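You operate a simulated robot arm through the tools that you are given. There is no shell and no other tool.

You run a simulated robot arm. Do the job below in one go: nothing can be reset, and whatever is moved stays where it is left.

JOB
Unplug the fuser, undo both cover screws and open the cover.
Fine: pull its grey connector first and stand it on the yellow mat; use the yellow screwdriver and stand it back.

Only the result counts: the job must be done as asked and must still hold three seconds after the hand-in. Knocking over, shifting, dropping, spilling or breaking anything else fails it. A push-on lid holds only when it is set on centred and level and pressed home; a screw cap is set on level and turned clockwise until tight.

ROBOT AND FRAMES
A 6-joint arm with a two-finger parallel gripper, fixed in place. Base frame: the origin is on the floor under the middle of its stand, x ahead of it, y to its left, z up; the work surface is at about z = 0.842. Units: m, rad, N and s.
With the tool pointing down near the work surface it reaches from about 0.26 to 0.68 m from the base axis. Its first joint turns from -1.152 to 1.152 rad. Payload 2.9 kg.
Tool frame: the origin (TCP) lies between the finger pads and is the grasp point; the fingertips stand 0.03 m ahead of it; z points along the fingers, y is the line along which they close. The gripper opens to 0.11 m. The fingers are 0.02 m wide and 0.01 m thick; the gripper's body (0.048 by 0.112 m) begins 0.055 m behind the TCP.
Orientation is that of the tool frame in the base frame, as [roll, pitch, yaw] about the fixed x, y, z axes, in that order (R = Rz(yaw) Ry(pitch) Rx(roll)). With the fingers straight down and closing along the base's y, the tool's x points along the base's -x, its y along +y and its z along -z.

CONTROLS
- The arm moves only by the tool nudge_tool. Its argument "increments" is a list of rows, each an object of numbers (a shift or turn left out is 0, a gripper value left out holds the last): "tx", "ty", "tz": the shift along the tool's x, y, z in units of 50 mm (1.0 is 50 mm); "wx", "wy", "wz": the turn, a rotation vector about the tool's x, y, z in units of 6 degrees (1.0 is 6 degrees); "gripper": the gripper command, from -1 (shut) to 1 (fully open), values between in proportion. In form: [{"tx": .., "ty": .., "tz": .., "wx": .., "wy": .., "wz": .., "gripper": ..}, ...]. A call has 1 to 20 rows; each row shifts and turns the commanded pose from where the row before left it, along the tool's axes as they then stand. A call with a number of a shift or a turn outside -1 to 1 is refused whole. Rows are played at 5 a second. More than 0.05 m and 0.15 rad between two rows, or a gripper value outside its range, and nothing of the call is played. A pose out of reach is approached as far as the arm can. The call stops where the force on the tool passes 90 N (or 10 N more than at its start, if that is more) or the arm is blocked; 0.2 s more then pass. The fingers move at their own pace (about 0.108 m/s each) and stop on an object; they squeeze with about 41 N. The grip force told is the motor's: it shows also when the fingers shut on nothing. Time passes only in rows, and 0.2 s behind the last, so rows that do not move let the fingers close. It gives the time, the measured TCP pose, the force on the tool (base axes), the opening and the grip force at its end, in the units of the frame above (readings bear some noise), with the torque about the TCP (base axes, N m) and any sound that the robot's microphone picked up.
- Cameras (640 x 400 px; columns grow to the right, rows downward): "scene" is fixed at [0.0678, 0.4191, 1.3993]; the picture's right is [-0.87, -0.50, 0.00], its down [-0.21, 0.36, -0.91] and it looks along [0.46, -0.79, -0.41] (base axes); focal length 310 px, centre (320, 200). "wrist" rides on the gripper at [0.072, 0.017, -0.103] in the tool frame; the picture's right is [-0.23, 0.97, 0.00], its down [-0.76, -0.18, -0.62] and it looks along [-0.61, -0.14, 0.78] (tool axes); focal length 222 px, centre (320, 200). There is no depth. A picture from a camera that has moved, and an enlarged one, comes with that camera's place and axes in the base frame and with its lens.
- capture(camera): a new picture of that camera. It takes no simulated time.
- close_up(camera, box): a new picture of the part [left, top, right, bottom] of that camera's present view, enlarged. It takes no simulated time.
- close_job(): hands the job in; it is judged then, once.

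Nothing tells you positions but the pictures and the camera data. Unless the task says otherwise, let go and move clear before handing in.

The tools are called after "Request:" as a command line: name --argument value ..., lists and objects as JSON in quotes. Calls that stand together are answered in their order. nudge_tool: Moves the arm, as the interface text tells. Its arguments: {"type":"object","properties":{"increments":{"type":"array","items":{"type":"object","properties":{"tx":{"type":"number"},"ty":{"type":"number"},"tz":{"type":"number"},"wx":{"type":"number"},"wy":{"type":"number"},"wz":{"type":"number"},"gripper":{"type":"number"}}}}},"required":["increments"]} The other tools are called the same way: capture (camera) takes a picture; close_up (camera, box) takes an enlarged picture of a part of a camera's view; close_job () hands the job in.

At the start:

```text
time: 0.0
position: [0.4414, 0.0454, 1.2213]
orientation: [3.141, 0.001, -3.14]
contact_force: [0.9, -0.1, 1.0]
moment: [0.02, 0.03, -0.02]
gripper_width: 0.11
gripper_force: 0.2
```

scene: 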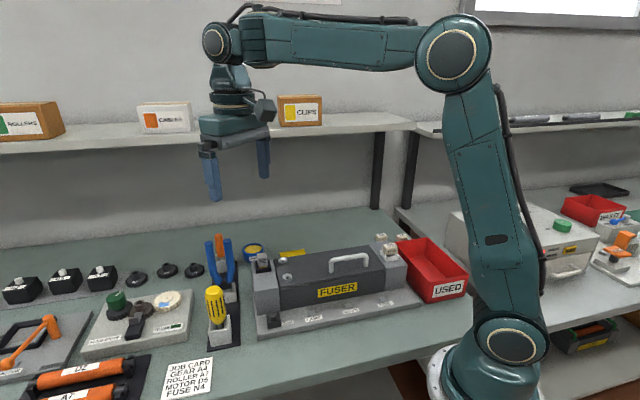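
wrist: 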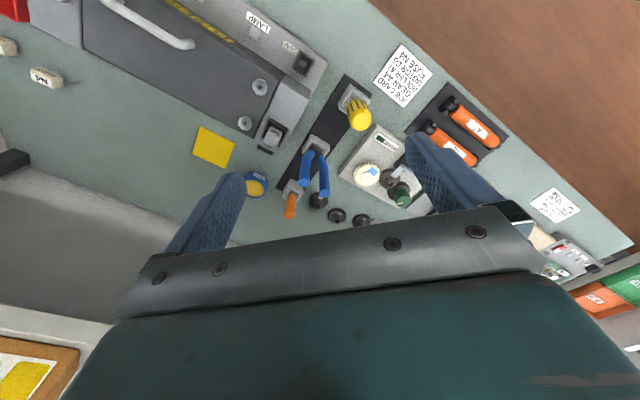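

I see the fuser unit with its cover, the tool block with a yellow screwdriver, and a yellow mat behind. I take close-ups first to locate the connector, screws and cover.

Request:
close_up --camera "scene" --box '[190, 220, 430, 370]'

Request:
close_up --camera "wrist" --box '[60, 0, 380, 200]'

Request:
close_up --camera "scene" --box '[230, 220, 330, 290]'

Request:
close_up --camera "wrist" --box '[220, 50, 380, 150]'

```text
2.67 times, centred on (310, 295) of scene
camera zoom: at [0.0678, 0.4191, 1.3993], right [-0.87, -0.5, 0.0], down [-0.21, 0.36, -0.91], along [0.46, -0.79, -0.41], focal length 825 px, centre (347, -53)
```

zoom: 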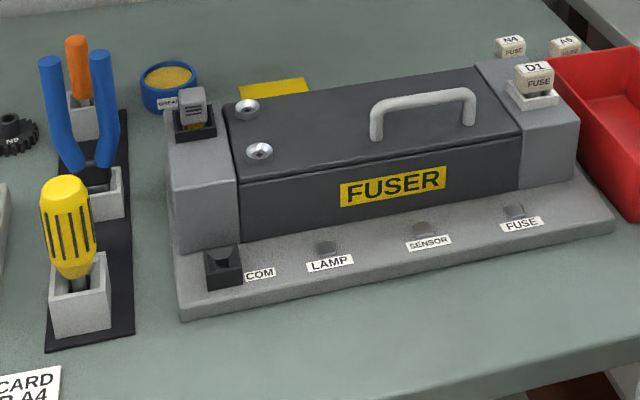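

```text
2.00 times, centred on (220, 100) of wrist
camera zoom: at [0.3689, 0.0641, 1.3241], right [0.23, 0.97, 0.0], down [0.76, -0.18, 0.62], along [0.61, -0.14, -0.78], focal length 444 px, centre (520, 400)
```

zoom: 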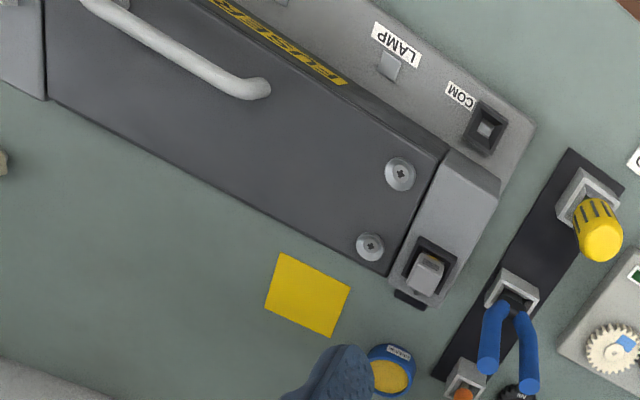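

```text
5.71 times, centred on (280, 255) of scene
camera zoom: at [0.0678, 0.4191, 1.3993], right [-0.87, -0.5, 0.0], down [-0.21, 0.36, -0.91], along [0.46, -0.79, -0.41], focal length 1769 px, centre (549, -114)
```

zoom: 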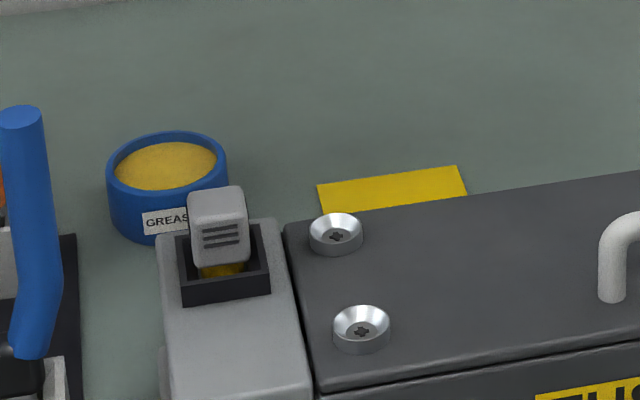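

```text
4.00 times, centred on (300, 100) of wrist
camera zoom: at [0.3689, 0.0641, 1.3241], right [0.23, 0.97, 0.0], down [0.76, -0.18, 0.62], along [0.61, -0.14, -0.78], focal length 888 px, centre (400, 600)
```

zoom: 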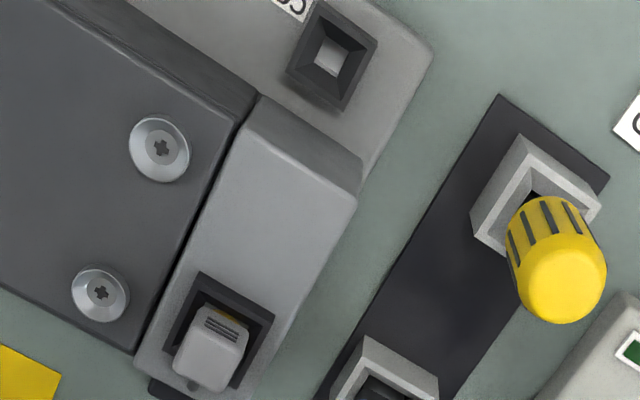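

The fuser sits diagonally (about 45°), with cover screws near (0.47,-0.09) and (0.42,-0.04), the grey connector near (0.50,-0.05), the yellow mat near (0.54,-0.23) and the screwdriver near (0.50,0.10). I'll move above the fuser to look more closely.

Request:
nudge_tool --increments '[{"tx": -0.1, "ty": -0.475, "tz": 0.5, "gripper": 1}, {"tx": -0.1, "ty": -0.475, "tz": 0.5}, {"tx": -0.1, "ty": -0.475, "tz": 0.5}, {"tx": -0.1, "ty": -0.475, "tz": 0.5}, {}]'

Request:
capture --camera "wrist"

Request:
capture --camera "scene"

```text
time: 1.2
position: [0.4615, -0.0517, 1.1205]
orientation: [3.139, -0.002, -3.14]
contact_force: [-0.3, 0.4, -0.9]
moment: [0.0, 0.03, 0.01]
gripper_width: 0.1098
gripper_force: 0.1
```

```text
taken
camera wrist: at [0.3894, -0.033, 1.2239], right [0.23, 0.97, 0.0], down [0.76, -0.18, 0.62], along [0.61, -0.14, -0.78], focal length 222 px, centre (320, 200)
```

wrist: 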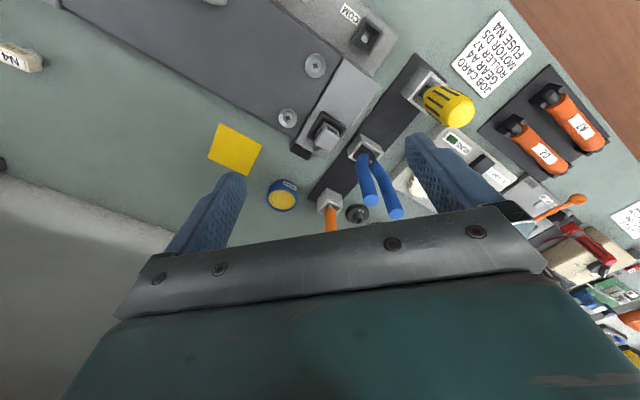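

```text
taken
```

scene: 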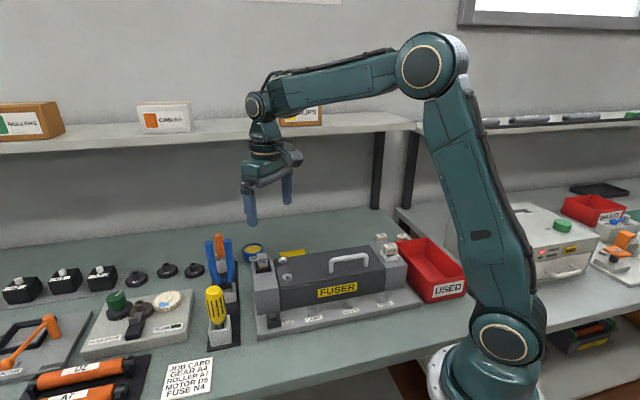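

The wrist view shows the connector and both screws clearly. I'll enlarge them.

Request:
close_up --camera "wrist" --box '[260, 40, 388, 120]'

Request:
close_up --camera "wrist" --box '[280, 100, 376, 160]'

Request:
close_up --camera "wrist" --box '[0, 0, 320, 200]'

Request:
close_up --camera "wrist" --box '[330, 50, 490, 150]'

Request:
close_up --camera "scene" --box '[320, 220, 480, 320]'

```text
5.00 times, centred on (324, 80) of wrist
camera zoom: at [0.3894, -0.033, 1.2239], right [0.23, 0.97, 0.0], down [0.76, -0.18, 0.62], along [0.61, -0.14, -0.78], focal length 1111 px, centre (300, 800)
```

zoom: 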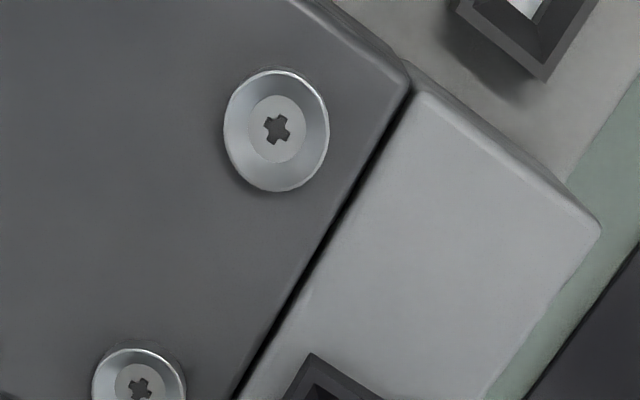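

```text
6.67 times, centred on (328, 130) of wrist
camera zoom: at [0.3894, -0.033, 1.2239], right [0.23, 0.97, 0.0], down [0.76, -0.18, 0.62], along [0.61, -0.14, -0.78], focal length 1481 px, centre (267, 667)
```

zoom: 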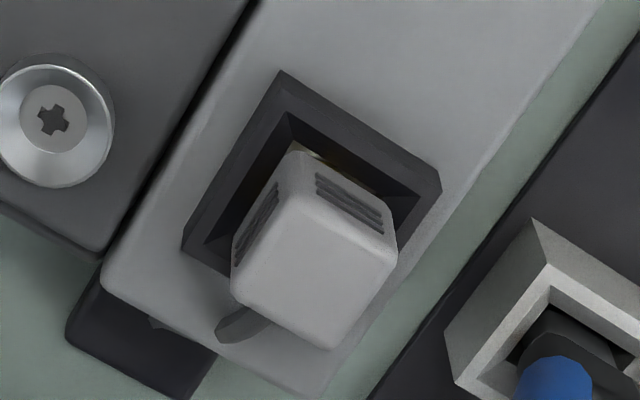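

```text
2.00 times, centred on (160, 100) of wrist
camera zoom: at [0.3894, -0.033, 1.2239], right [0.23, 0.97, 0.0], down [0.76, -0.18, 0.62], along [0.61, -0.14, -0.78], focal length 444 px, centre (640, 400)
```

zoom: 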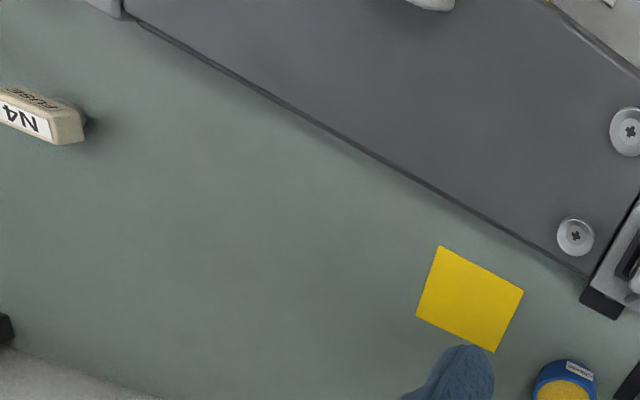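

```text
4.00 times, centred on (410, 100) of wrist
camera zoom: at [0.3894, -0.033, 1.2239], right [0.23, 0.97, 0.0], down [0.76, -0.18, 0.62], along [0.61, -0.14, -0.78], focal length 888 px, centre (-40, 600)
```

zoom: 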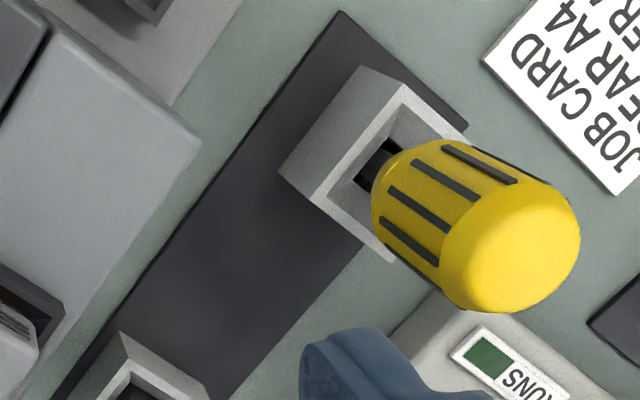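

```text
4.00 times, centred on (400, 270) of scene
camera zoom: at [0.0678, 0.4191, 1.3993], right [-0.87, -0.5, 0.0], down [-0.21, 0.36, -0.91], along [0.46, -0.79, -0.41], focal length 1238 px, centre (0, -80)
```

zoom: 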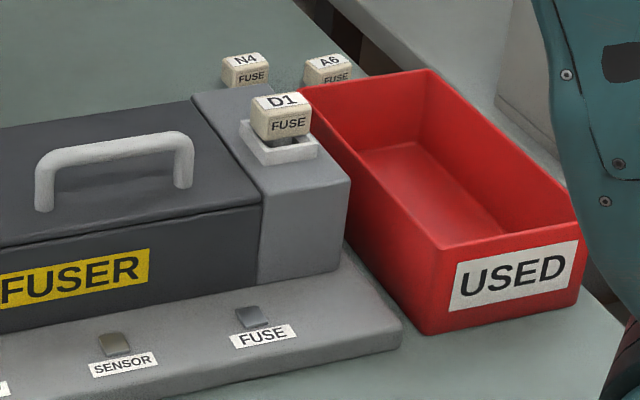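

The cover handle sits toward the front edge, so the hinge is likely along the back edge. I'll rotate the tool 45° to line up with the fuser and look at the connector closer up.

Request:
nudge_tool --increments '[{"tx": -0.3, "ty": -0.03, "tz": 0.5}, {"tx": -0.3, "ty": -0.03, "tz": 0.5}, {"wz": -1}, {"wz": -1}, {"wz": -1}, {"wz": -1}, {"wz": -1}, {"wz": -1}, {"wz": -1}, {"wz": -0.5}, {}]'

Request:
capture --camera "wrist"

```text
time: 3.6
position: [0.4923, -0.0508, 1.0705]
orientation: [3.141, 0.0, -2.354]
contact_force: [1.1, -0.6, 0.3]
moment: [-0.01, -0.01, -0.01]
gripper_width: 0.1097
gripper_force: 0.1
```

```text
taken
camera wrist: at [0.4281, -0.0903, 1.174], right [-0.53, 0.85, 0.0], down [0.66, 0.41, 0.62], along [0.53, 0.33, -0.78], focal length 222 px, centre (320, 200)
```

wrist: 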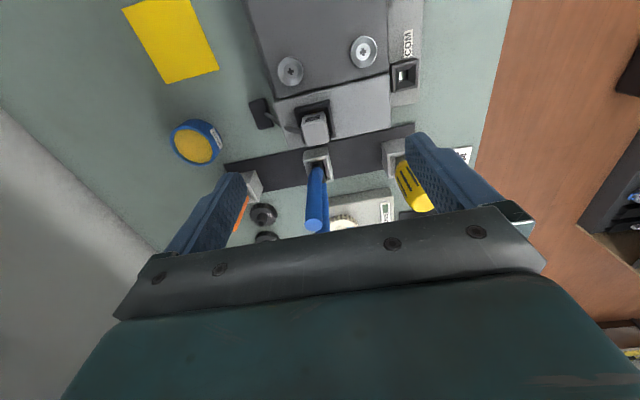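

Request:
close_up --camera "wrist" --box '[240, 80, 368, 160]'

Request:
close_up --camera "wrist" --box '[230, 10, 422, 130]'

```text
5.00 times, centred on (304, 120) of wrist
camera zoom: at [0.4281, -0.0903, 1.174], right [-0.53, 0.85, 0.0], down [0.66, 0.41, 0.62], along [0.53, 0.33, -0.78], focal length 1111 px, centre (400, 600)
```

zoom: 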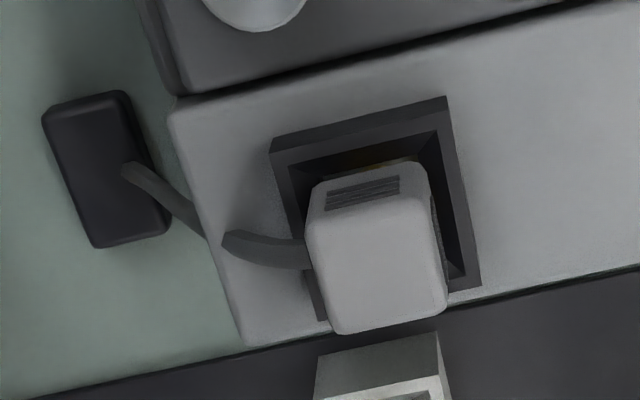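

```text
3.33 times, centred on (326, 70) of wrist
camera zoom: at [0.4281, -0.0903, 1.174], right [-0.53, 0.85, 0.0], down [0.66, 0.41, 0.62], along [0.53, 0.33, -0.78], focal length 740 px, centre (300, 633)
```

zoom: 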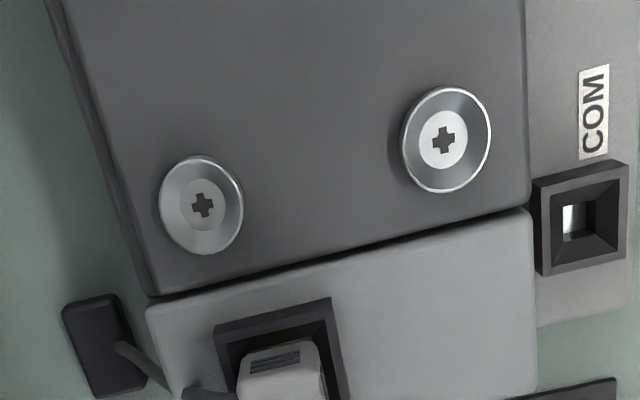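

The grey connector has a cable leaving its back side to a black clamp, so I'll grip it across the other faces (along the fuser's long axis). I'll turn the tool 90° further, which also gives a view from the back.

Request:
nudge_tool --increments '[{"tz": -0.4, "wz": -1}, {"wz": -1}, {"wz": -1}, {"wz": -1}, {"wz": -1}, {"wz": -1}, {"wz": -1}, {"wz": -1}, {"wz": -1}, {"wz": -1}, {"wz": -1}, {"wz": -1}, {"wz": -1}, {"wz": -1}, {"wz": -1}, {}]'

Request:
capture --camera "wrist"

Request:
capture --camera "scene"

```text
time: 7.0
position: [0.491, -0.0516, 1.0915]
orientation: [3.14, -0.001, -0.784]
contact_force: [-1.0, 1.0, -0.2]
moment: [0.02, 0.0, 0.01]
gripper_width: 0.1098
gripper_force: 0.0
```

```text
taken
camera wrist: at [0.5307, -0.114, 1.1946], right [-0.85, -0.53, 0.0], down [-0.41, 0.66, 0.62], along [-0.33, 0.53, -0.78], focal length 222 px, centre (320, 200)
```

wrist: 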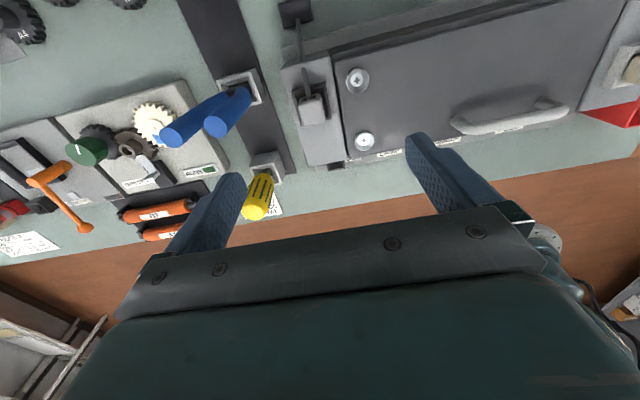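

```text
taken
```

scene: 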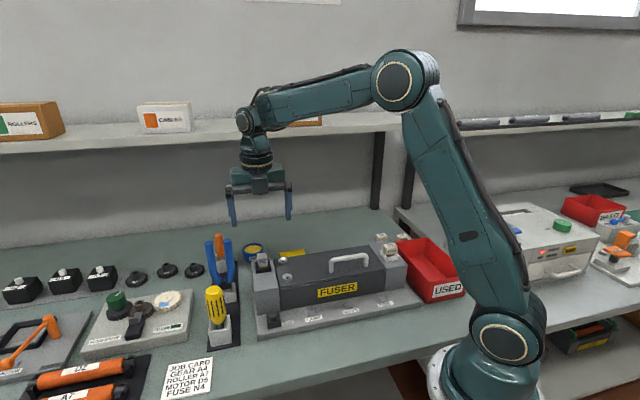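

From this side I can see the cover's back edge. I'll enlarge it and the connector.

Request:
close_up --camera "wrist" --box '[270, 0, 462, 120]'

Request:
close_up --camera "wrist" --box '[448, 0, 640, 120]'

Request:
close_up --camera "wrist" --box '[272, 50, 400, 130]'

Request:
close_up --camera "wrist" --box '[230, 140, 294, 220]'

```text
3.33 times, centred on (366, 60) of wrist
camera zoom: at [0.5307, -0.114, 1.1946], right [-0.85, -0.53, 0.0], down [-0.41, 0.66, 0.62], along [-0.33, 0.53, -0.78], focal length 740 px, centre (167, 667)
```

zoom: 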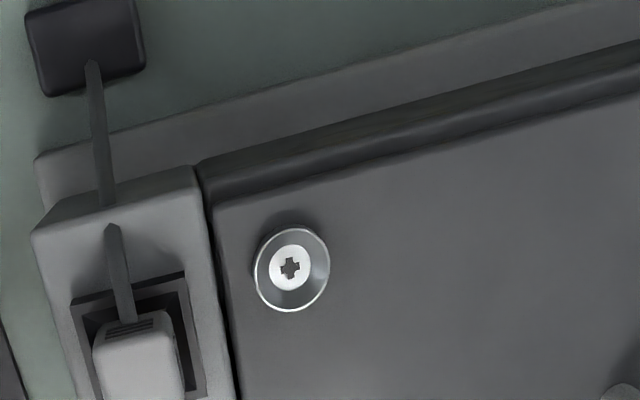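

```text
3.33 times, centred on (544, 60) of wrist
camera zoom: at [0.5307, -0.114, 1.1946], right [-0.85, -0.53, 0.0], down [-0.41, 0.66, 0.62], along [-0.33, 0.53, -0.78], focal length 740 px, centre (-427, 667)
```

zoom: 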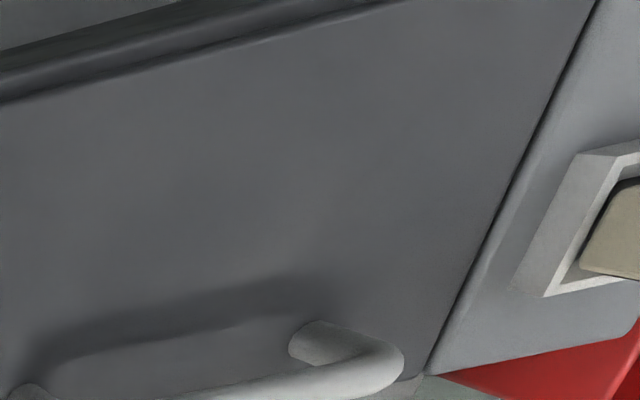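

```text
5.00 times, centred on (336, 90) of wrist
camera zoom: at [0.5307, -0.114, 1.1946], right [-0.85, -0.53, 0.0], down [-0.41, 0.66, 0.62], along [-0.33, 0.53, -0.78], focal length 1111 px, centre (240, 750)
```

zoom: 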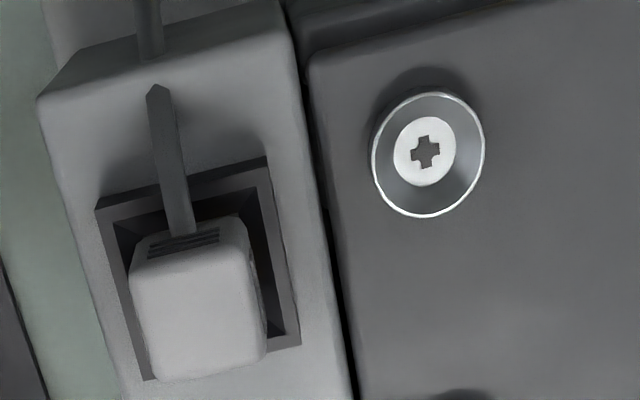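

```text
5.00 times, centred on (262, 180) of wrist
camera zoom: at [0.5307, -0.114, 1.1946], right [-0.85, -0.53, 0.0], down [-0.41, 0.66, 0.62], along [-0.33, 0.53, -0.78], focal length 1111 px, centre (610, 300)
```

zoom: 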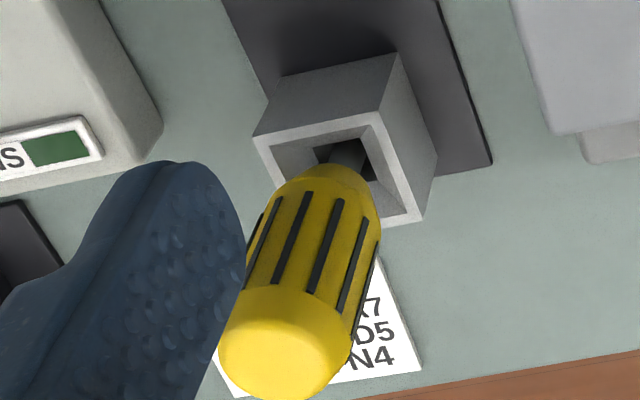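

The connector's top is at about (0.500, -0.050, 0.971), with the socket rim at about z=0.942. I'll centre over it with the gripper part open and check before going down.

Request:
nudge_tool --increments '[{"tx": 0.105, "ty": -0.15, "tz": 0.4, "gripper": 0.09}, {"tz": 0.5}, {"tz": 0.5}, {}]'

Request:
capture --camera "wrist"

Request:
close_up --camera "wrist" --box '[240, 80, 400, 180]'

Request:
close_up --camera "scene" --box '[210, 190, 338, 270]'

```text
time: 8.0
position: [0.5012, -0.0495, 1.0227]
orientation: [-3.141, -0.001, -0.785]
contact_force: [-0.1, -0.5, 0.3]
moment: [0.01, 0.0, 0.0]
gripper_width: 0.0597
gripper_force: 0.0
```

```text
taken
camera wrist: at [0.5402, -0.1122, 1.1253], right [-0.85, -0.53, 0.0], down [-0.41, 0.66, 0.62], along [-0.33, 0.53, -0.78], focal length 222 px, centre (320, 200)
```

wrist: 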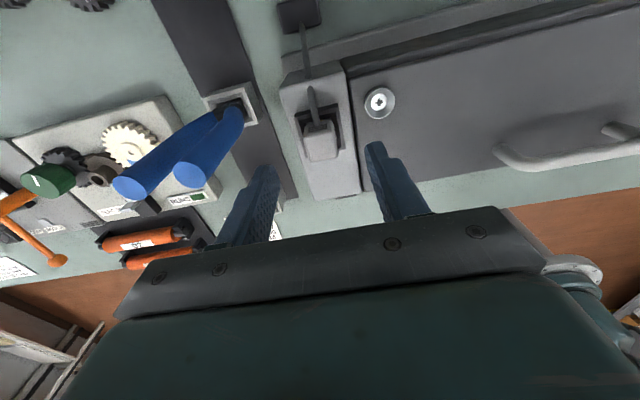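

```text
4.00 times, centred on (320, 130) of wrist
camera zoom: at [0.5402, -0.1122, 1.1253], right [-0.85, -0.53, 0.0], down [-0.41, 0.66, 0.62], along [-0.33, 0.53, -0.78], focal length 888 px, centre (320, 480)
```

zoom: 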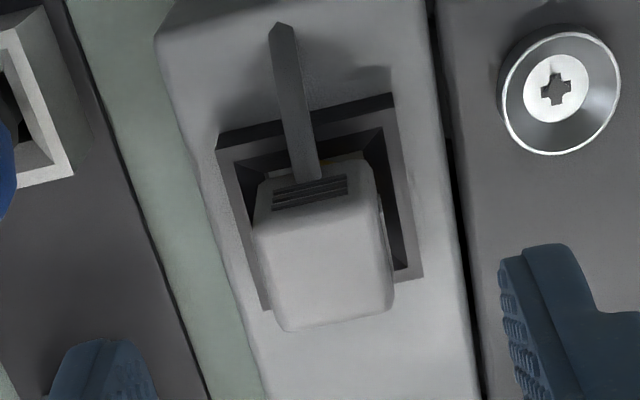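

```text
5.00 times, centred on (274, 230) of scene
camera zoom: at [0.0678, 0.4191, 1.3993], right [-0.87, -0.5, 0.0], down [-0.21, 0.36, -0.91], along [0.46, -0.79, -0.41], focal length 1548 px, centre (550, 50)
```

zoom: 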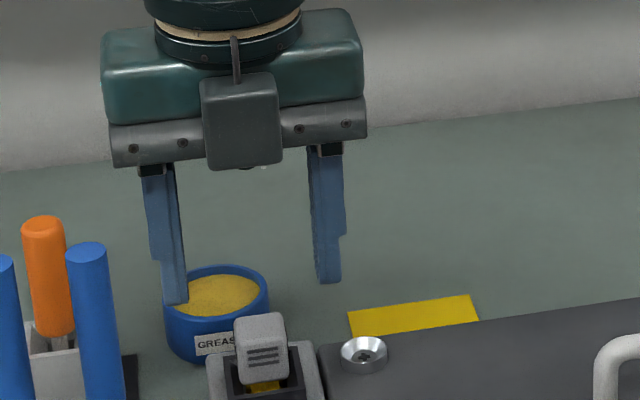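

The connector lies midway between the fingers. I'll go down to z≈0.975, close on it and check the grip.

Request:
nudge_tool --increments '[{"tx": 0.03, "tz": 0.4}, {"tz": 0.35}, {"tz": 0.2}, {}, {"gripper": -1}, {}, {}, {}]'

Request:
close_up --camera "scene" --box '[210, 190, 338, 270]'

Request:
close_up --camera "wrist" --box '[240, 80, 400, 180]'

```text
time: 9.8
position: [0.5027, -0.052, 0.9745]
orientation: [-3.141, -0.001, -0.786]
contact_force: [-0.5, 0.0, -2.2]
moment: [-0.01, 0.04, 0.0]
gripper_width: 0.0231
gripper_force: 41.2
```

```text
5.00 times, centred on (274, 230) of scene
camera zoom: at [0.0678, 0.4191, 1.3993], right [-0.87, -0.5, 0.0], down [-0.21, 0.36, -0.91], along [0.46, -0.79, -0.41], focal length 1548 px, centre (550, 50)
```

zoom: 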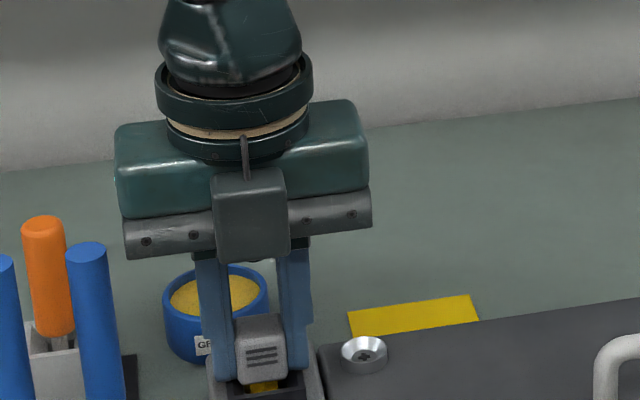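

```text
4.00 times, centred on (320, 130) of wrist
camera zoom: at [0.5414, -0.1139, 1.0774], right [-0.85, -0.53, 0.0], down [-0.41, 0.66, 0.62], along [-0.33, 0.53, -0.78], focal length 888 px, centre (320, 480)
```

zoom: 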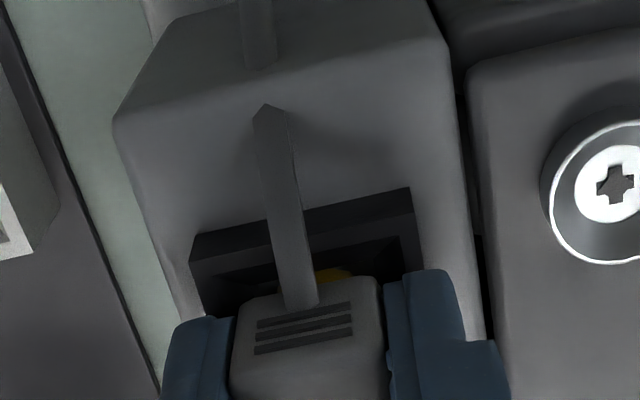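

The grip holds the connector at 23 mm width. I'll pull straight up in small steps and watch the force.

Request:
nudge_tool --increments '[{"tz": -0.06}, {"tz": -0.06}, {"tz": -0.06}, {"tz": -0.1}, {"tz": -0.1}, {"tz": -0.1}, {}]'

Request:
close_up --camera "scene" --box '[210, 190, 338, 270]'

```text
time: 11.4
position: [0.5017, -0.0518, 0.9989]
orientation: [-3.14, 0.0, -0.785]
contact_force: [0.0, 0.5, 0.3]
moment: [-0.02, -0.01, -0.02]
gripper_width: 0.0227
gripper_force: 41.2
```

```text
5.00 times, centred on (274, 230) of scene
camera zoom: at [0.0678, 0.4191, 1.3993], right [-0.87, -0.5, 0.0], down [-0.21, 0.36, -0.91], along [0.46, -0.79, -0.41], focal length 1548 px, centre (550, 50)
```

zoom: 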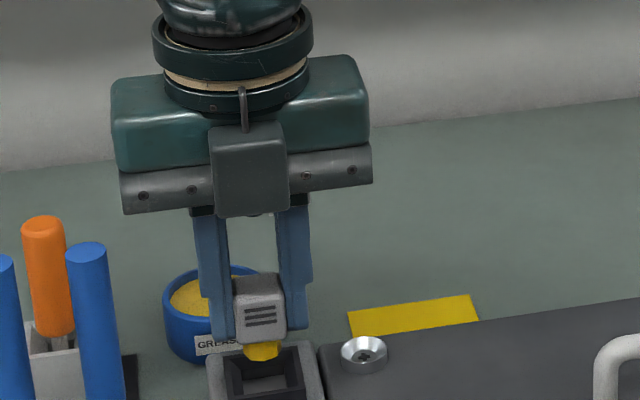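

The connector is out, with its yellow plug end visible below. I'll carry it low over the back corner of the fuser to the yellow mat.

Request:
nudge_tool --increments '[{"tz": -0.2}, {"tx": 0.609, "ty": 0.402}, {"tx": 0.609, "ty": 0.402}, {"tx": 0.609, "ty": 0.402}, {"tx": 0.609, "ty": 0.402}, {"tx": 0.609, "ty": 0.402}, {}]'

Request:
capture --camera "wrist"

Request:
close_up --camera "scene" --box '[210, 180, 370, 280]'

```text
time: 13.0
position: [0.5378, -0.2289, 1.0075]
orientation: [3.14, 0.0, -0.787]
contact_force: [0.0, -0.4, 0.1]
moment: [-0.03, 0.01, -0.06]
gripper_width: 0.0227
gripper_force: 41.2
```

```text
taken
camera wrist: at [0.5773, -0.2917, 1.1101], right [-0.85, -0.53, 0.0], down [-0.41, 0.66, 0.62], along [-0.33, 0.53, -0.78], focal length 222 px, centre (320, 200)
```

wrist: 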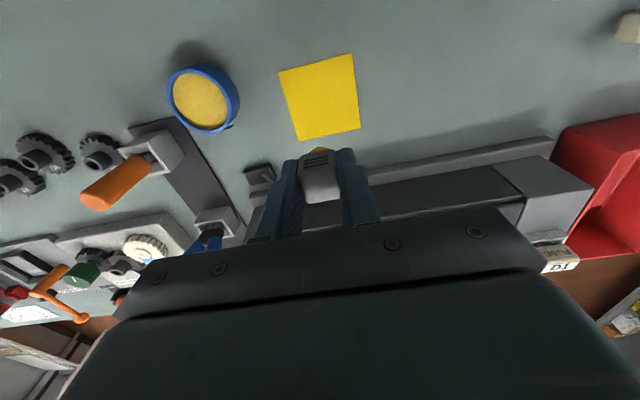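

```text
4.00 times, centred on (290, 230) of scene
camera zoom: at [0.0678, 0.4191, 1.3993], right [-0.87, -0.5, 0.0], down [-0.21, 0.36, -0.91], along [0.46, -0.79, -0.41], focal length 1238 px, centre (440, 80)
```

zoom: 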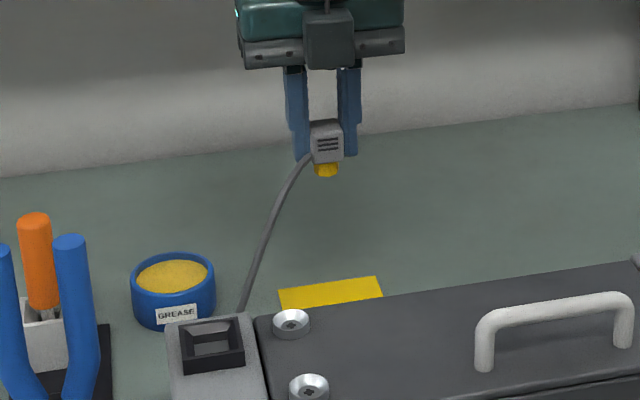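

The connector hangs over the mat with its cable trailing freely. I'll lower it gently to the mat.

Request:
nudge_tool --increments '[{"tx": 0.05, "ty": 0.04, "tz": 0.7}, {"tz": 0.7}, {"tz": 0.6}, {"tz": 0.1}, {"tz": 0.06}, {}]'

Request:
close_up --camera "scene" --box '[210, 180, 370, 280]'

Request:
close_up --camera "wrist" --box '[240, 60, 400, 220]'

```text
time: 14.4
position: [0.539, -0.2323, 0.9004]
orientation: [-3.141, 0.0, -0.786]
contact_force: [0.5, -0.7, -0.4]
moment: [-0.01, 0.01, 0.0]
gripper_width: 0.0229
gripper_force: 40.8
```

```text
4.00 times, centred on (290, 230) of scene
camera zoom: at [0.0678, 0.4191, 1.3993], right [-0.87, -0.5, 0.0], down [-0.21, 0.36, -0.91], along [0.46, -0.79, -0.41], focal length 1238 px, centre (440, 80)
```

zoom: 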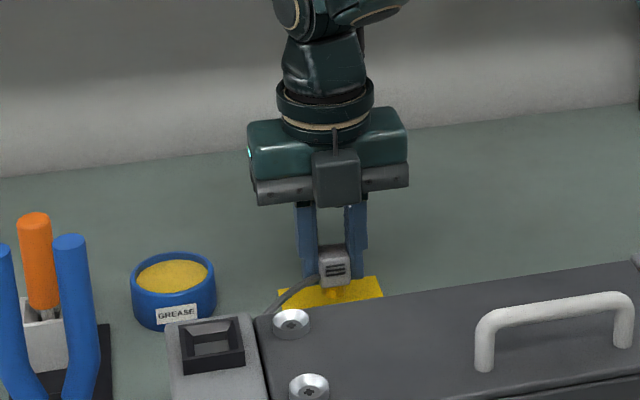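

```text
2.50 times, centred on (320, 140) of wrist
camera zoom: at [0.5776, -0.295, 1.0024], right [-0.85, -0.53, 0.0], down [-0.41, 0.66, 0.62], along [-0.33, 0.53, -0.78], focal length 555 px, centre (320, 350)
```

zoom: 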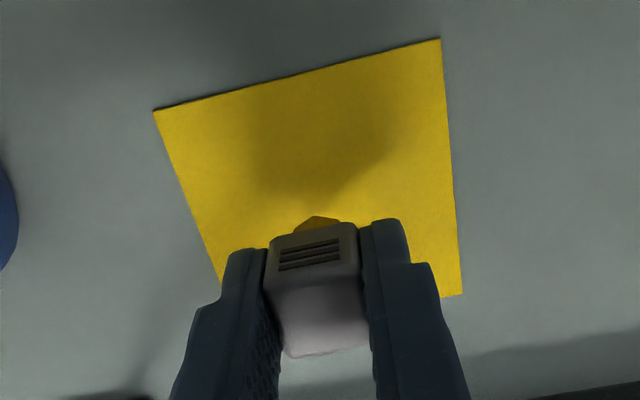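

Still just above the mat. I'll step down in 1.5 mm steps until a light contact force appears.

Request:
nudge_tool --increments '[{"tz": 0.04}, {"tz": 0.04}, {"tz": 0.04}, {}]'

```text
time: 15.4
position: [0.5379, -0.2322, 0.893]
orientation: [3.141, 0.001, -0.785]
contact_force: [-0.1, -0.3, -0.3]
moment: [-0.04, -0.01, 0.01]
gripper_width: 0.0229
gripper_force: 41.3
```

Request:
nudge_tool --increments '[{"tz": 0.03}, {"tz": 0.03}, {}]'

```text
time: 16.2
position: [0.5389, -0.2339, 0.8912]
orientation: [3.141, 0.001, -0.783]
contact_force: [0.1, 0.4, -0.1]
moment: [-0.01, -0.01, -0.01]
gripper_width: 0.0226
gripper_force: 40.8
```

Request:
nudge_tool --increments '[{"tz": 0.03}, {}]'

Request:
close_up --camera "scene" --box '[260, 220, 324, 260]'

```text
time: 16.8
position: [0.5391, -0.234, 0.8887]
orientation: [3.14, 0.0, -0.786]
contact_force: [0.1, 0.5, 0.0]
moment: [0.04, 0.01, -0.04]
gripper_width: 0.0228
gripper_force: 41.0
```

```text
10.00 times, centred on (292, 240) of scene
camera zoom: at [0.0678, 0.4191, 1.3993], right [-0.87, -0.5, 0.0], down [-0.21, 0.36, -0.91], along [0.46, -0.79, -0.41], focal length 3095 px, centre (600, -200)
```

zoom: 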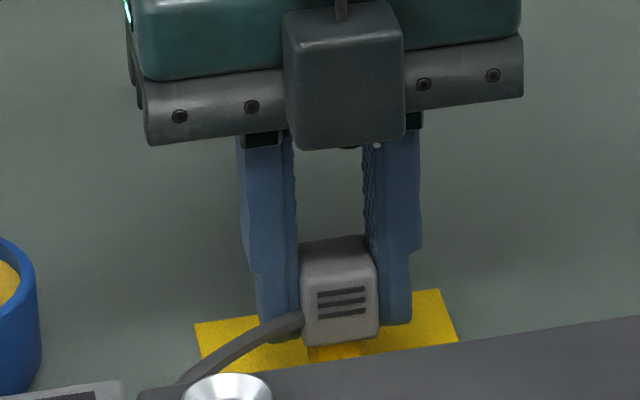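

Request:
nudge_tool --increments '[{"tz": 0.03}, {}]'

Request:
nudge_tool --increments '[{"tz": 0.03}, {}]'

```text
time: 17.4
position: [0.5389, -0.2342, 0.8881]
orientation: [3.141, 0.0, -0.786]
contact_force: [1.0, 1.1, 0.4]
moment: [0.01, 0.0, -0.02]
gripper_width: 0.0227
gripper_force: 41.2
```

```text
time: 18.0
position: [0.5391, -0.2335, 0.8855]
orientation: [-3.141, -0.001, -0.786]
contact_force: [0.0, 0.1, 0.0]
moment: [0.03, 0.03, 0.0]
gripper_width: 0.0228
gripper_force: 41.1
```

Request:
nudge_tool --increments '[{"tz": 0.02}, {}, {"tz": 0.02}, {}]'

Request:
nudge_tool --increments '[{"tz": 0.02}, {}, {"tz": 0.02}, {}]'

Request:
close_up --camera "scene" --box '[260, 220, 324, 260]'

Request:
close_up --camera "wrist" --box '[240, 60, 400, 160]'

```text
time: 19.0
position: [0.5377, -0.2327, 0.8837]
orientation: [3.14, 0.0, -0.785]
contact_force: [0.4, 0.3, -0.1]
moment: [-0.01, 0.01, -0.02]
gripper_width: 0.0224
gripper_force: 41.2
```

```text
time: 20.0
position: [0.5372, -0.2333, 0.882]
orientation: [-3.141, -0.001, -0.785]
contact_force: [-0.4, -0.8, 5.8]
moment: [0.01, 0.09, 0.01]
gripper_width: 0.0228
gripper_force: 41.1
```

```text
10.00 times, centred on (292, 240) of scene
camera zoom: at [0.0677, 0.4191, 1.3993], right [-0.87, -0.5, 0.0], down [-0.21, 0.36, -0.91], along [0.46, -0.79, -0.41], focal length 3095 px, centre (600, -200)
```

zoom: 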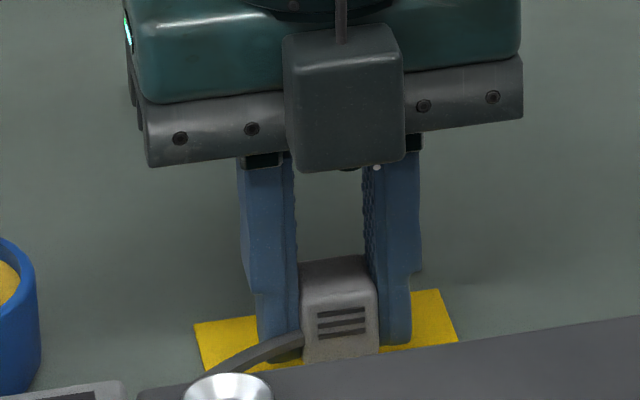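

```text
4.00 times, centred on (320, 110) of wrist
camera zoom: at [0.5772, -0.2949, 0.9856], right [-0.85, -0.53, 0.0], down [-0.41, 0.66, 0.62], along [-0.33, 0.53, -0.78], focal length 888 px, centre (320, 560)
```

zoom: 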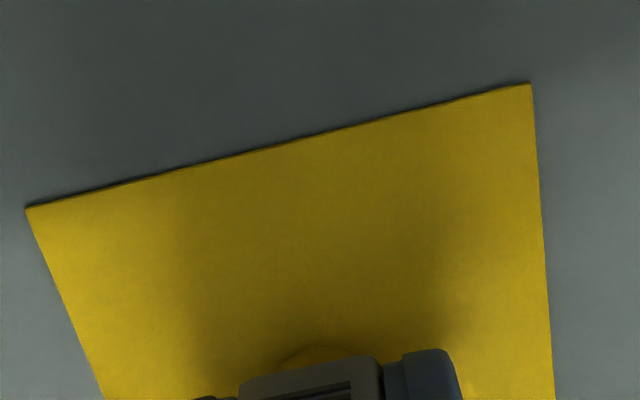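

There's light contact (about 6 N) with the mat. I'll open the fingers a little, check it stands and lift straight up.

Request:
nudge_tool --increments '[{"gripper": -0.3}, {}, {}, {}]'

Request:
close_up --camera "scene" --box '[260, 220, 324, 260]'

```text
time: 21.0
position: [0.5368, -0.234, 0.8828]
orientation: [-3.141, 0.0, -0.786]
contact_force: [-1.4, 0.2, 1.0]
moment: [0.01, 0.01, 0.0]
gripper_width: 0.0386
gripper_force: 0.0
```

```text
10.00 times, centred on (292, 240) of scene
camera zoom: at [0.0678, 0.4191, 1.3993], right [-0.87, -0.5, 0.0], down [-0.21, 0.36, -0.91], along [0.46, -0.79, -0.41], focal length 3095 px, centre (600, -200)
```

zoom: 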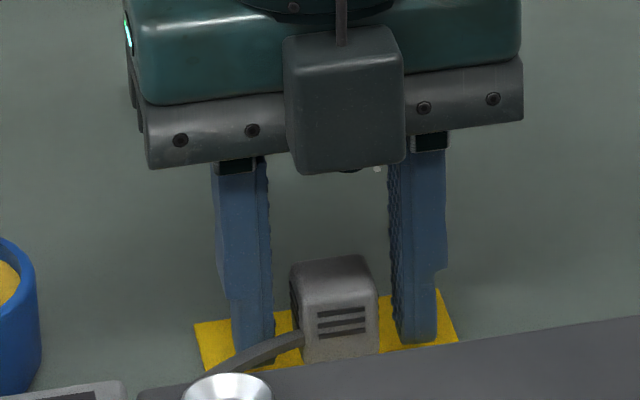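

The connector stands on the mat by itself. I'll rise clear and head for the screwdriver.

Request:
nudge_tool --increments '[{"tz": -0.2}, {"tz": -0.4}, {"tz": -0.7}, {"tz": -0.9}, {"tz": -0.9}, {"tz": -0.9}, {"tz": -0.9}, {}]'

Request:
capture --camera "wrist"

Request:
close_up --camera "scene" --box '[230, 210, 358, 290]'

```text
time: 22.5
position: [0.5283, -0.2294, 1.0723]
orientation: [3.114, 0.07, -0.792]
contact_force: [-0.3, 0.2, -1.5]
moment: [0.11, 0.1, 0.03]
gripper_width: 0.0385
gripper_force: 0.0
stopped in row 7: the force on the tool passed its limit at 111 N (the readings are from after the stop); the commanded pose is now the measured one
```

```text
taken
camera wrist: at [0.5744, -0.2953, 1.1711], right [-0.85, -0.52, 0.04], down [-0.36, 0.65, 0.67], along [-0.38, 0.55, -0.74], focal length 222 px, centre (320, 200)
```

wrist: 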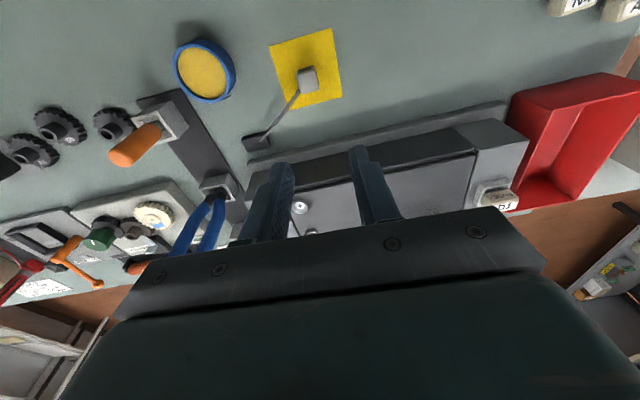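

```text
5.00 times, centred on (294, 250) of scene
camera zoom: at [0.0678, 0.4191, 1.3993], right [-0.87, -0.5, 0.0], down [-0.21, 0.36, -0.91], along [0.46, -0.79, -0.41], focal length 1548 px, centre (450, -50)
```

zoom: 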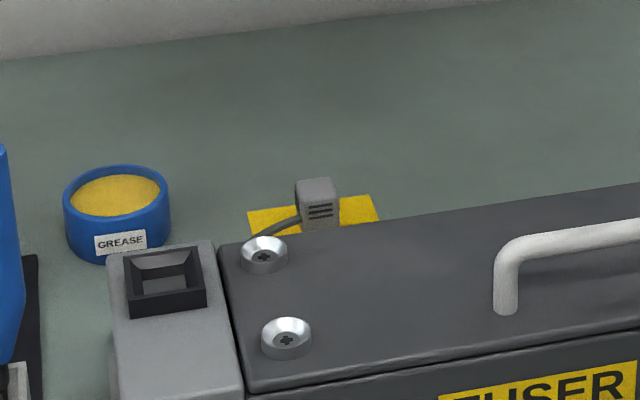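

The arm bumped something while rising (probably the underside of the shelf). I'll check the scene to see where the arm and shelf items are.

Request:
capture --camera "scene"

Request:
close_up --camera "scene" --box '[160, 60, 400, 210]'

```text
taken
```

scene: 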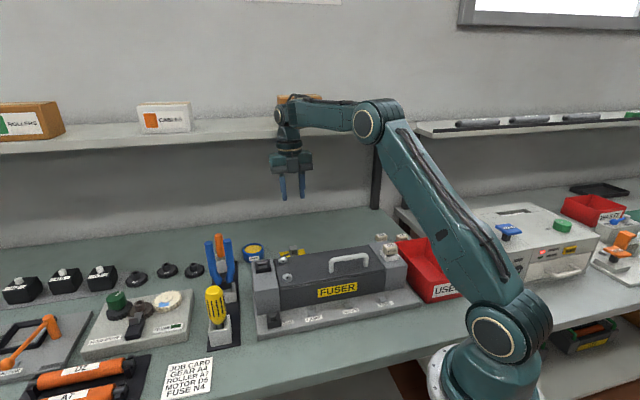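

```text
2.67 times, centred on (280, 135) of scene
camera zoom: at [0.0678, 0.4191, 1.3993], right [-0.87, -0.5, 0.0], down [-0.21, 0.36, -0.91], along [0.46, -0.79, -0.41], focal length 825 px, centre (427, 373)
```

zoom: 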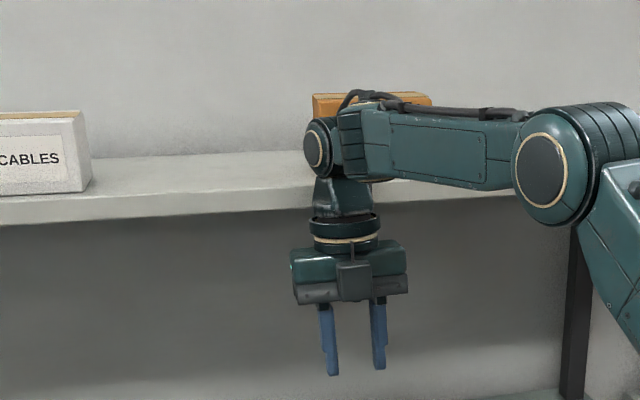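

The wrist touched the shelf's underside, and the clips box looks unmoved. I'll level the tool and back away from the shelf before going up.

Request:
nudge_tool --increments '[{"tx": -0.3, "tz": 0.2, "wx": 0.13, "wy": 0.33, "wz": -0.03}, {"tx": -0.5, "wx": 0.13, "wy": 0.34, "wz": -0.03}, {"tx": -0.8}, {"tx": -0.8}, {"tx": -0.8}, {}]'

Request:
capture --camera "scene"

```text
time: 23.9
position: [0.4143, -0.1153, 1.0685]
orientation: [-3.14, -0.003, -0.785]
contact_force: [-0.3, 0.2, -0.6]
moment: [0.03, 0.02, 0.0]
gripper_width: 0.0386
gripper_force: 0.0
```

```text
taken
```

scene: 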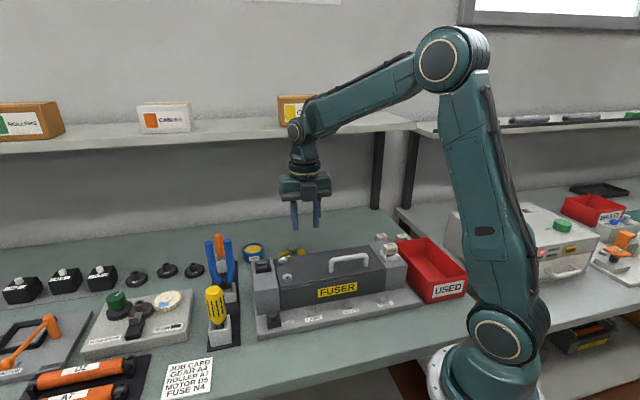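

The arm is clear and the shelf items are in place. Next I'll go above the yellow screwdriver and turn the wrist to the clockwise end of its range, leaving as much counter-clockwise travel as possible.

Request:
nudge_tool --increments '[{"tx": -0.294, "ty": -0.65, "tz": -0.205}, {"tx": -0.294, "ty": -0.65, "tz": -0.205}, {"tx": -0.294, "ty": -0.65, "tz": -0.205}, {"tx": -0.294, "ty": -0.65, "tz": -0.205}, {"tx": -0.294, "ty": -0.65, "tz": -0.205}, {"tx": -0.294, "ty": -0.65, "tz": -0.205}, {}]'

Request:
nudge_tool --increments '[{"wz": 1}, {"wz": 1}, {"wz": 1}, {"wz": 1}, {"wz": 1}, {"wz": 1}, {"wz": 1}, {"wz": 1}, {"wz": 1}, {"wz": 1}, {"wz": 1}, {"wz": 1}, {"wz": 1}, {"wz": 1}, {"wz": 1}, {"wz": 1}, {"wz": 1}, {"wz": 1}, {"wz": 1}, {"wz": 1}]'

Request:
nudge_tool --increments '[{"wz": 1}, {"wz": 1}, {"wz": 1}, {"wz": 1}, {"wz": 1}, {"wz": 1}, {"wz": 1}, {"wz": 1}, {"wz": 1}, {"wz": 1}, {}]'

Request:
capture --camera "wrist"

Request:
capture --camera "scene"

```text
time: 25.5
position: [0.4901, 0.0854, 1.1272]
orientation: [3.141, 0.0, -0.786]
contact_force: [-0.1, 0.9, -1.0]
moment: [0.01, 0.0, 0.0]
gripper_width: 0.0385
gripper_force: 0.1
```

```text
time: 29.7
position: [0.4909, 0.0842, 1.1274]
orientation: [-3.14, 0.0, -2.881]
contact_force: [-0.1, -0.4, 0.2]
moment: [0.06, 0.01, -0.01]
gripper_width: 0.0385
gripper_force: 0.0
```

```text
time: 32.1
position: [0.4905, 0.0833, 1.1275]
orientation: [3.141, 0.002, 2.355]
contact_force: [-0.1, 0.1, -0.1]
moment: [0.0, -0.04, -0.01]
gripper_width: 0.0387
gripper_force: 0.1
```

```text
taken
camera wrist: at [0.4516, 0.148, 1.2296], right [0.85, 0.53, 0.0], down [0.41, -0.66, 0.62], along [0.33, -0.53, -0.78], focal length 222 px, centre (320, 200)
```

wrist: 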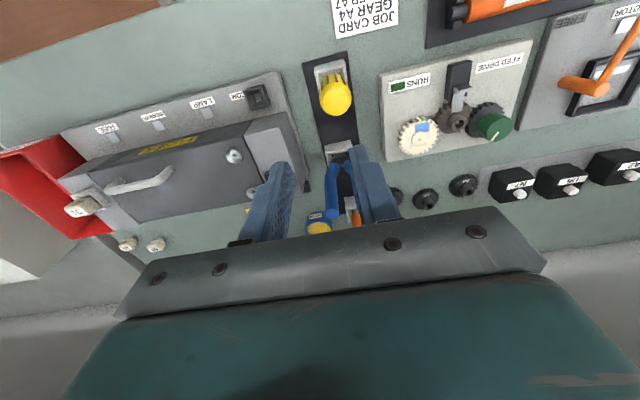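

```text
taken
```

scene: 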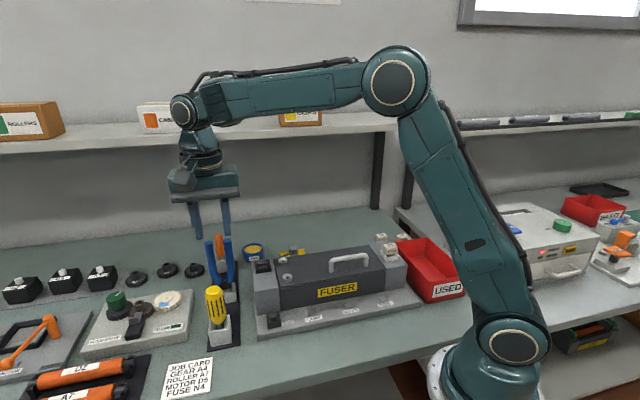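

Request:
close_up --camera "wrist" --box '[280, 40, 408, 120]'

Request:
nudge_tool --increments '[{"wz": 1}, {"wz": 1}, {"wz": 1}, {"wz": 1}, {"wz": 1}, {"wz": 1}, {"wz": 1}, {"wz": 1}, {"wz": 1}, {"wz": 1}, {"wz": 1}, {"wz": 1}, {"wz": 1}, {"wz": 1}, {"wz": 1}, {"wz": 1}, {"wz": 1}, {}]'

Request:
capture --camera "wrist"

```text
5.00 times, centred on (344, 80) of wrist
camera zoom: at [0.4516, 0.148, 1.2296], right [0.85, 0.53, 0.0], down [0.41, -0.66, 0.62], along [0.33, -0.53, -0.78], focal length 1111 px, centre (200, 800)
```

zoom: 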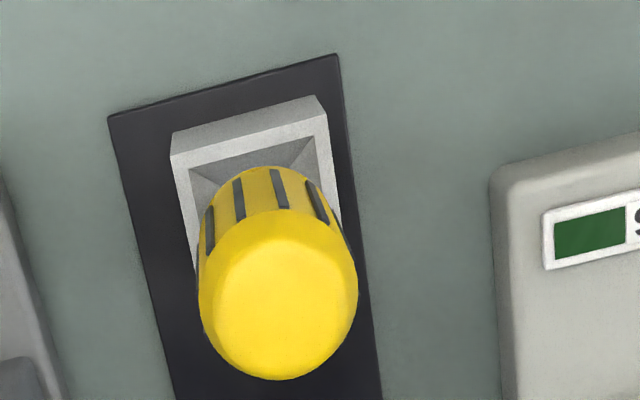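

```text
time: 35.9
position: [0.49, 0.0834, 1.1274]
orientation: [3.138, 0.0, 0.574]
contact_force: [0.0, -0.1, 0.2]
moment: [0.0, 0.0, 0.0]
gripper_width: 0.0384
gripper_force: 0.1
```

```text
taken
camera wrist: at [0.5604, 0.1103, 1.2297], right [0.34, -0.94, 0.0], down [-0.74, -0.26, 0.62], along [-0.59, -0.21, -0.78], focal length 222 px, centre (320, 200)
```

wrist: 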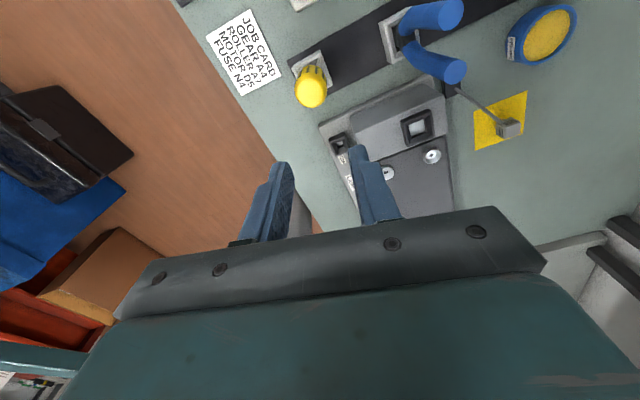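

The wrist still turned freely at 147° from its starting pose. I'll test whether more clockwise range is available.

Request:
nudge_tool --increments '[{"wz": 1}, {"wz": 1}, {"wz": 1}, {"wz": 1}, {"wz": 1}, {"wz": 1}, {"wz": 1}, {"wz": 1}, {"wz": 1}, {"wz": 1}, {}]'

Request:
close_up --camera "wrist" --box '[0, 0, 640, 400]'

```text
time: 38.3
position: [0.5231, 0.0693, 1.1684]
orientation: [3.141, 0.001, -0.473]
contact_force: [0.7, -0.6, 0.5]
moment: [0.0, -0.02, -0.02]
gripper_width: 0.0387
gripper_force: 0.1
out of reach, approached as far as the arm can: row 4, 5, 6, 7
```

```text
1.00 times, centred on (320, 200) of wrist (not enlarged: the box is as wide or as high as the picture)
camera zoom: at [0.5797, 0.0221, 1.2715], right [-0.65, -0.76, 0.0], down [-0.6, 0.51, 0.62], along [-0.48, 0.4, -0.78], focal length 222 px, centre (320, 200)
```

zoom: 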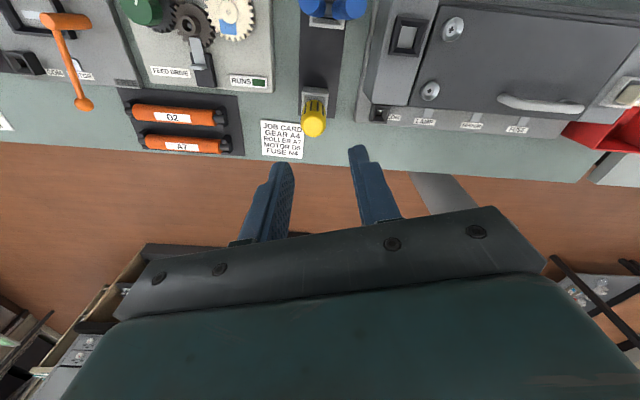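

That showed the wrist limit at about ±170° (it flipped round to the other side). I'll let it settle, then turn back the long way.

Request:
nudge_tool --increments '[{}, {}, {}, {}]'

Request:
capture --camera "scene"

```text
time: 39.3
position: [0.5225, 0.0694, 1.1687]
orientation: [-3.141, 0.001, -0.473]
contact_force: [0.2, -0.2, -0.7]
moment: [0.0, -0.01, -0.04]
gripper_width: 0.0383
gripper_force: 0.1
```

```text
taken
```

scene: 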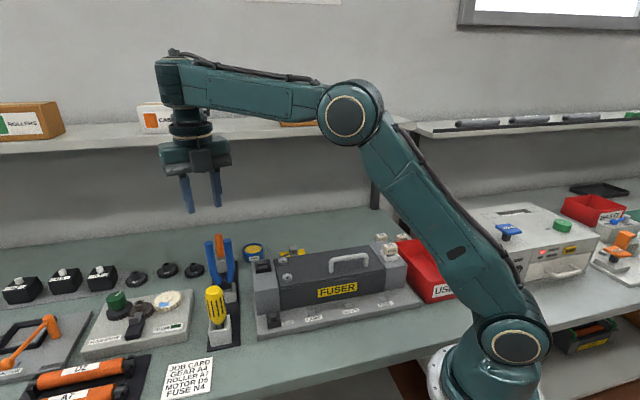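

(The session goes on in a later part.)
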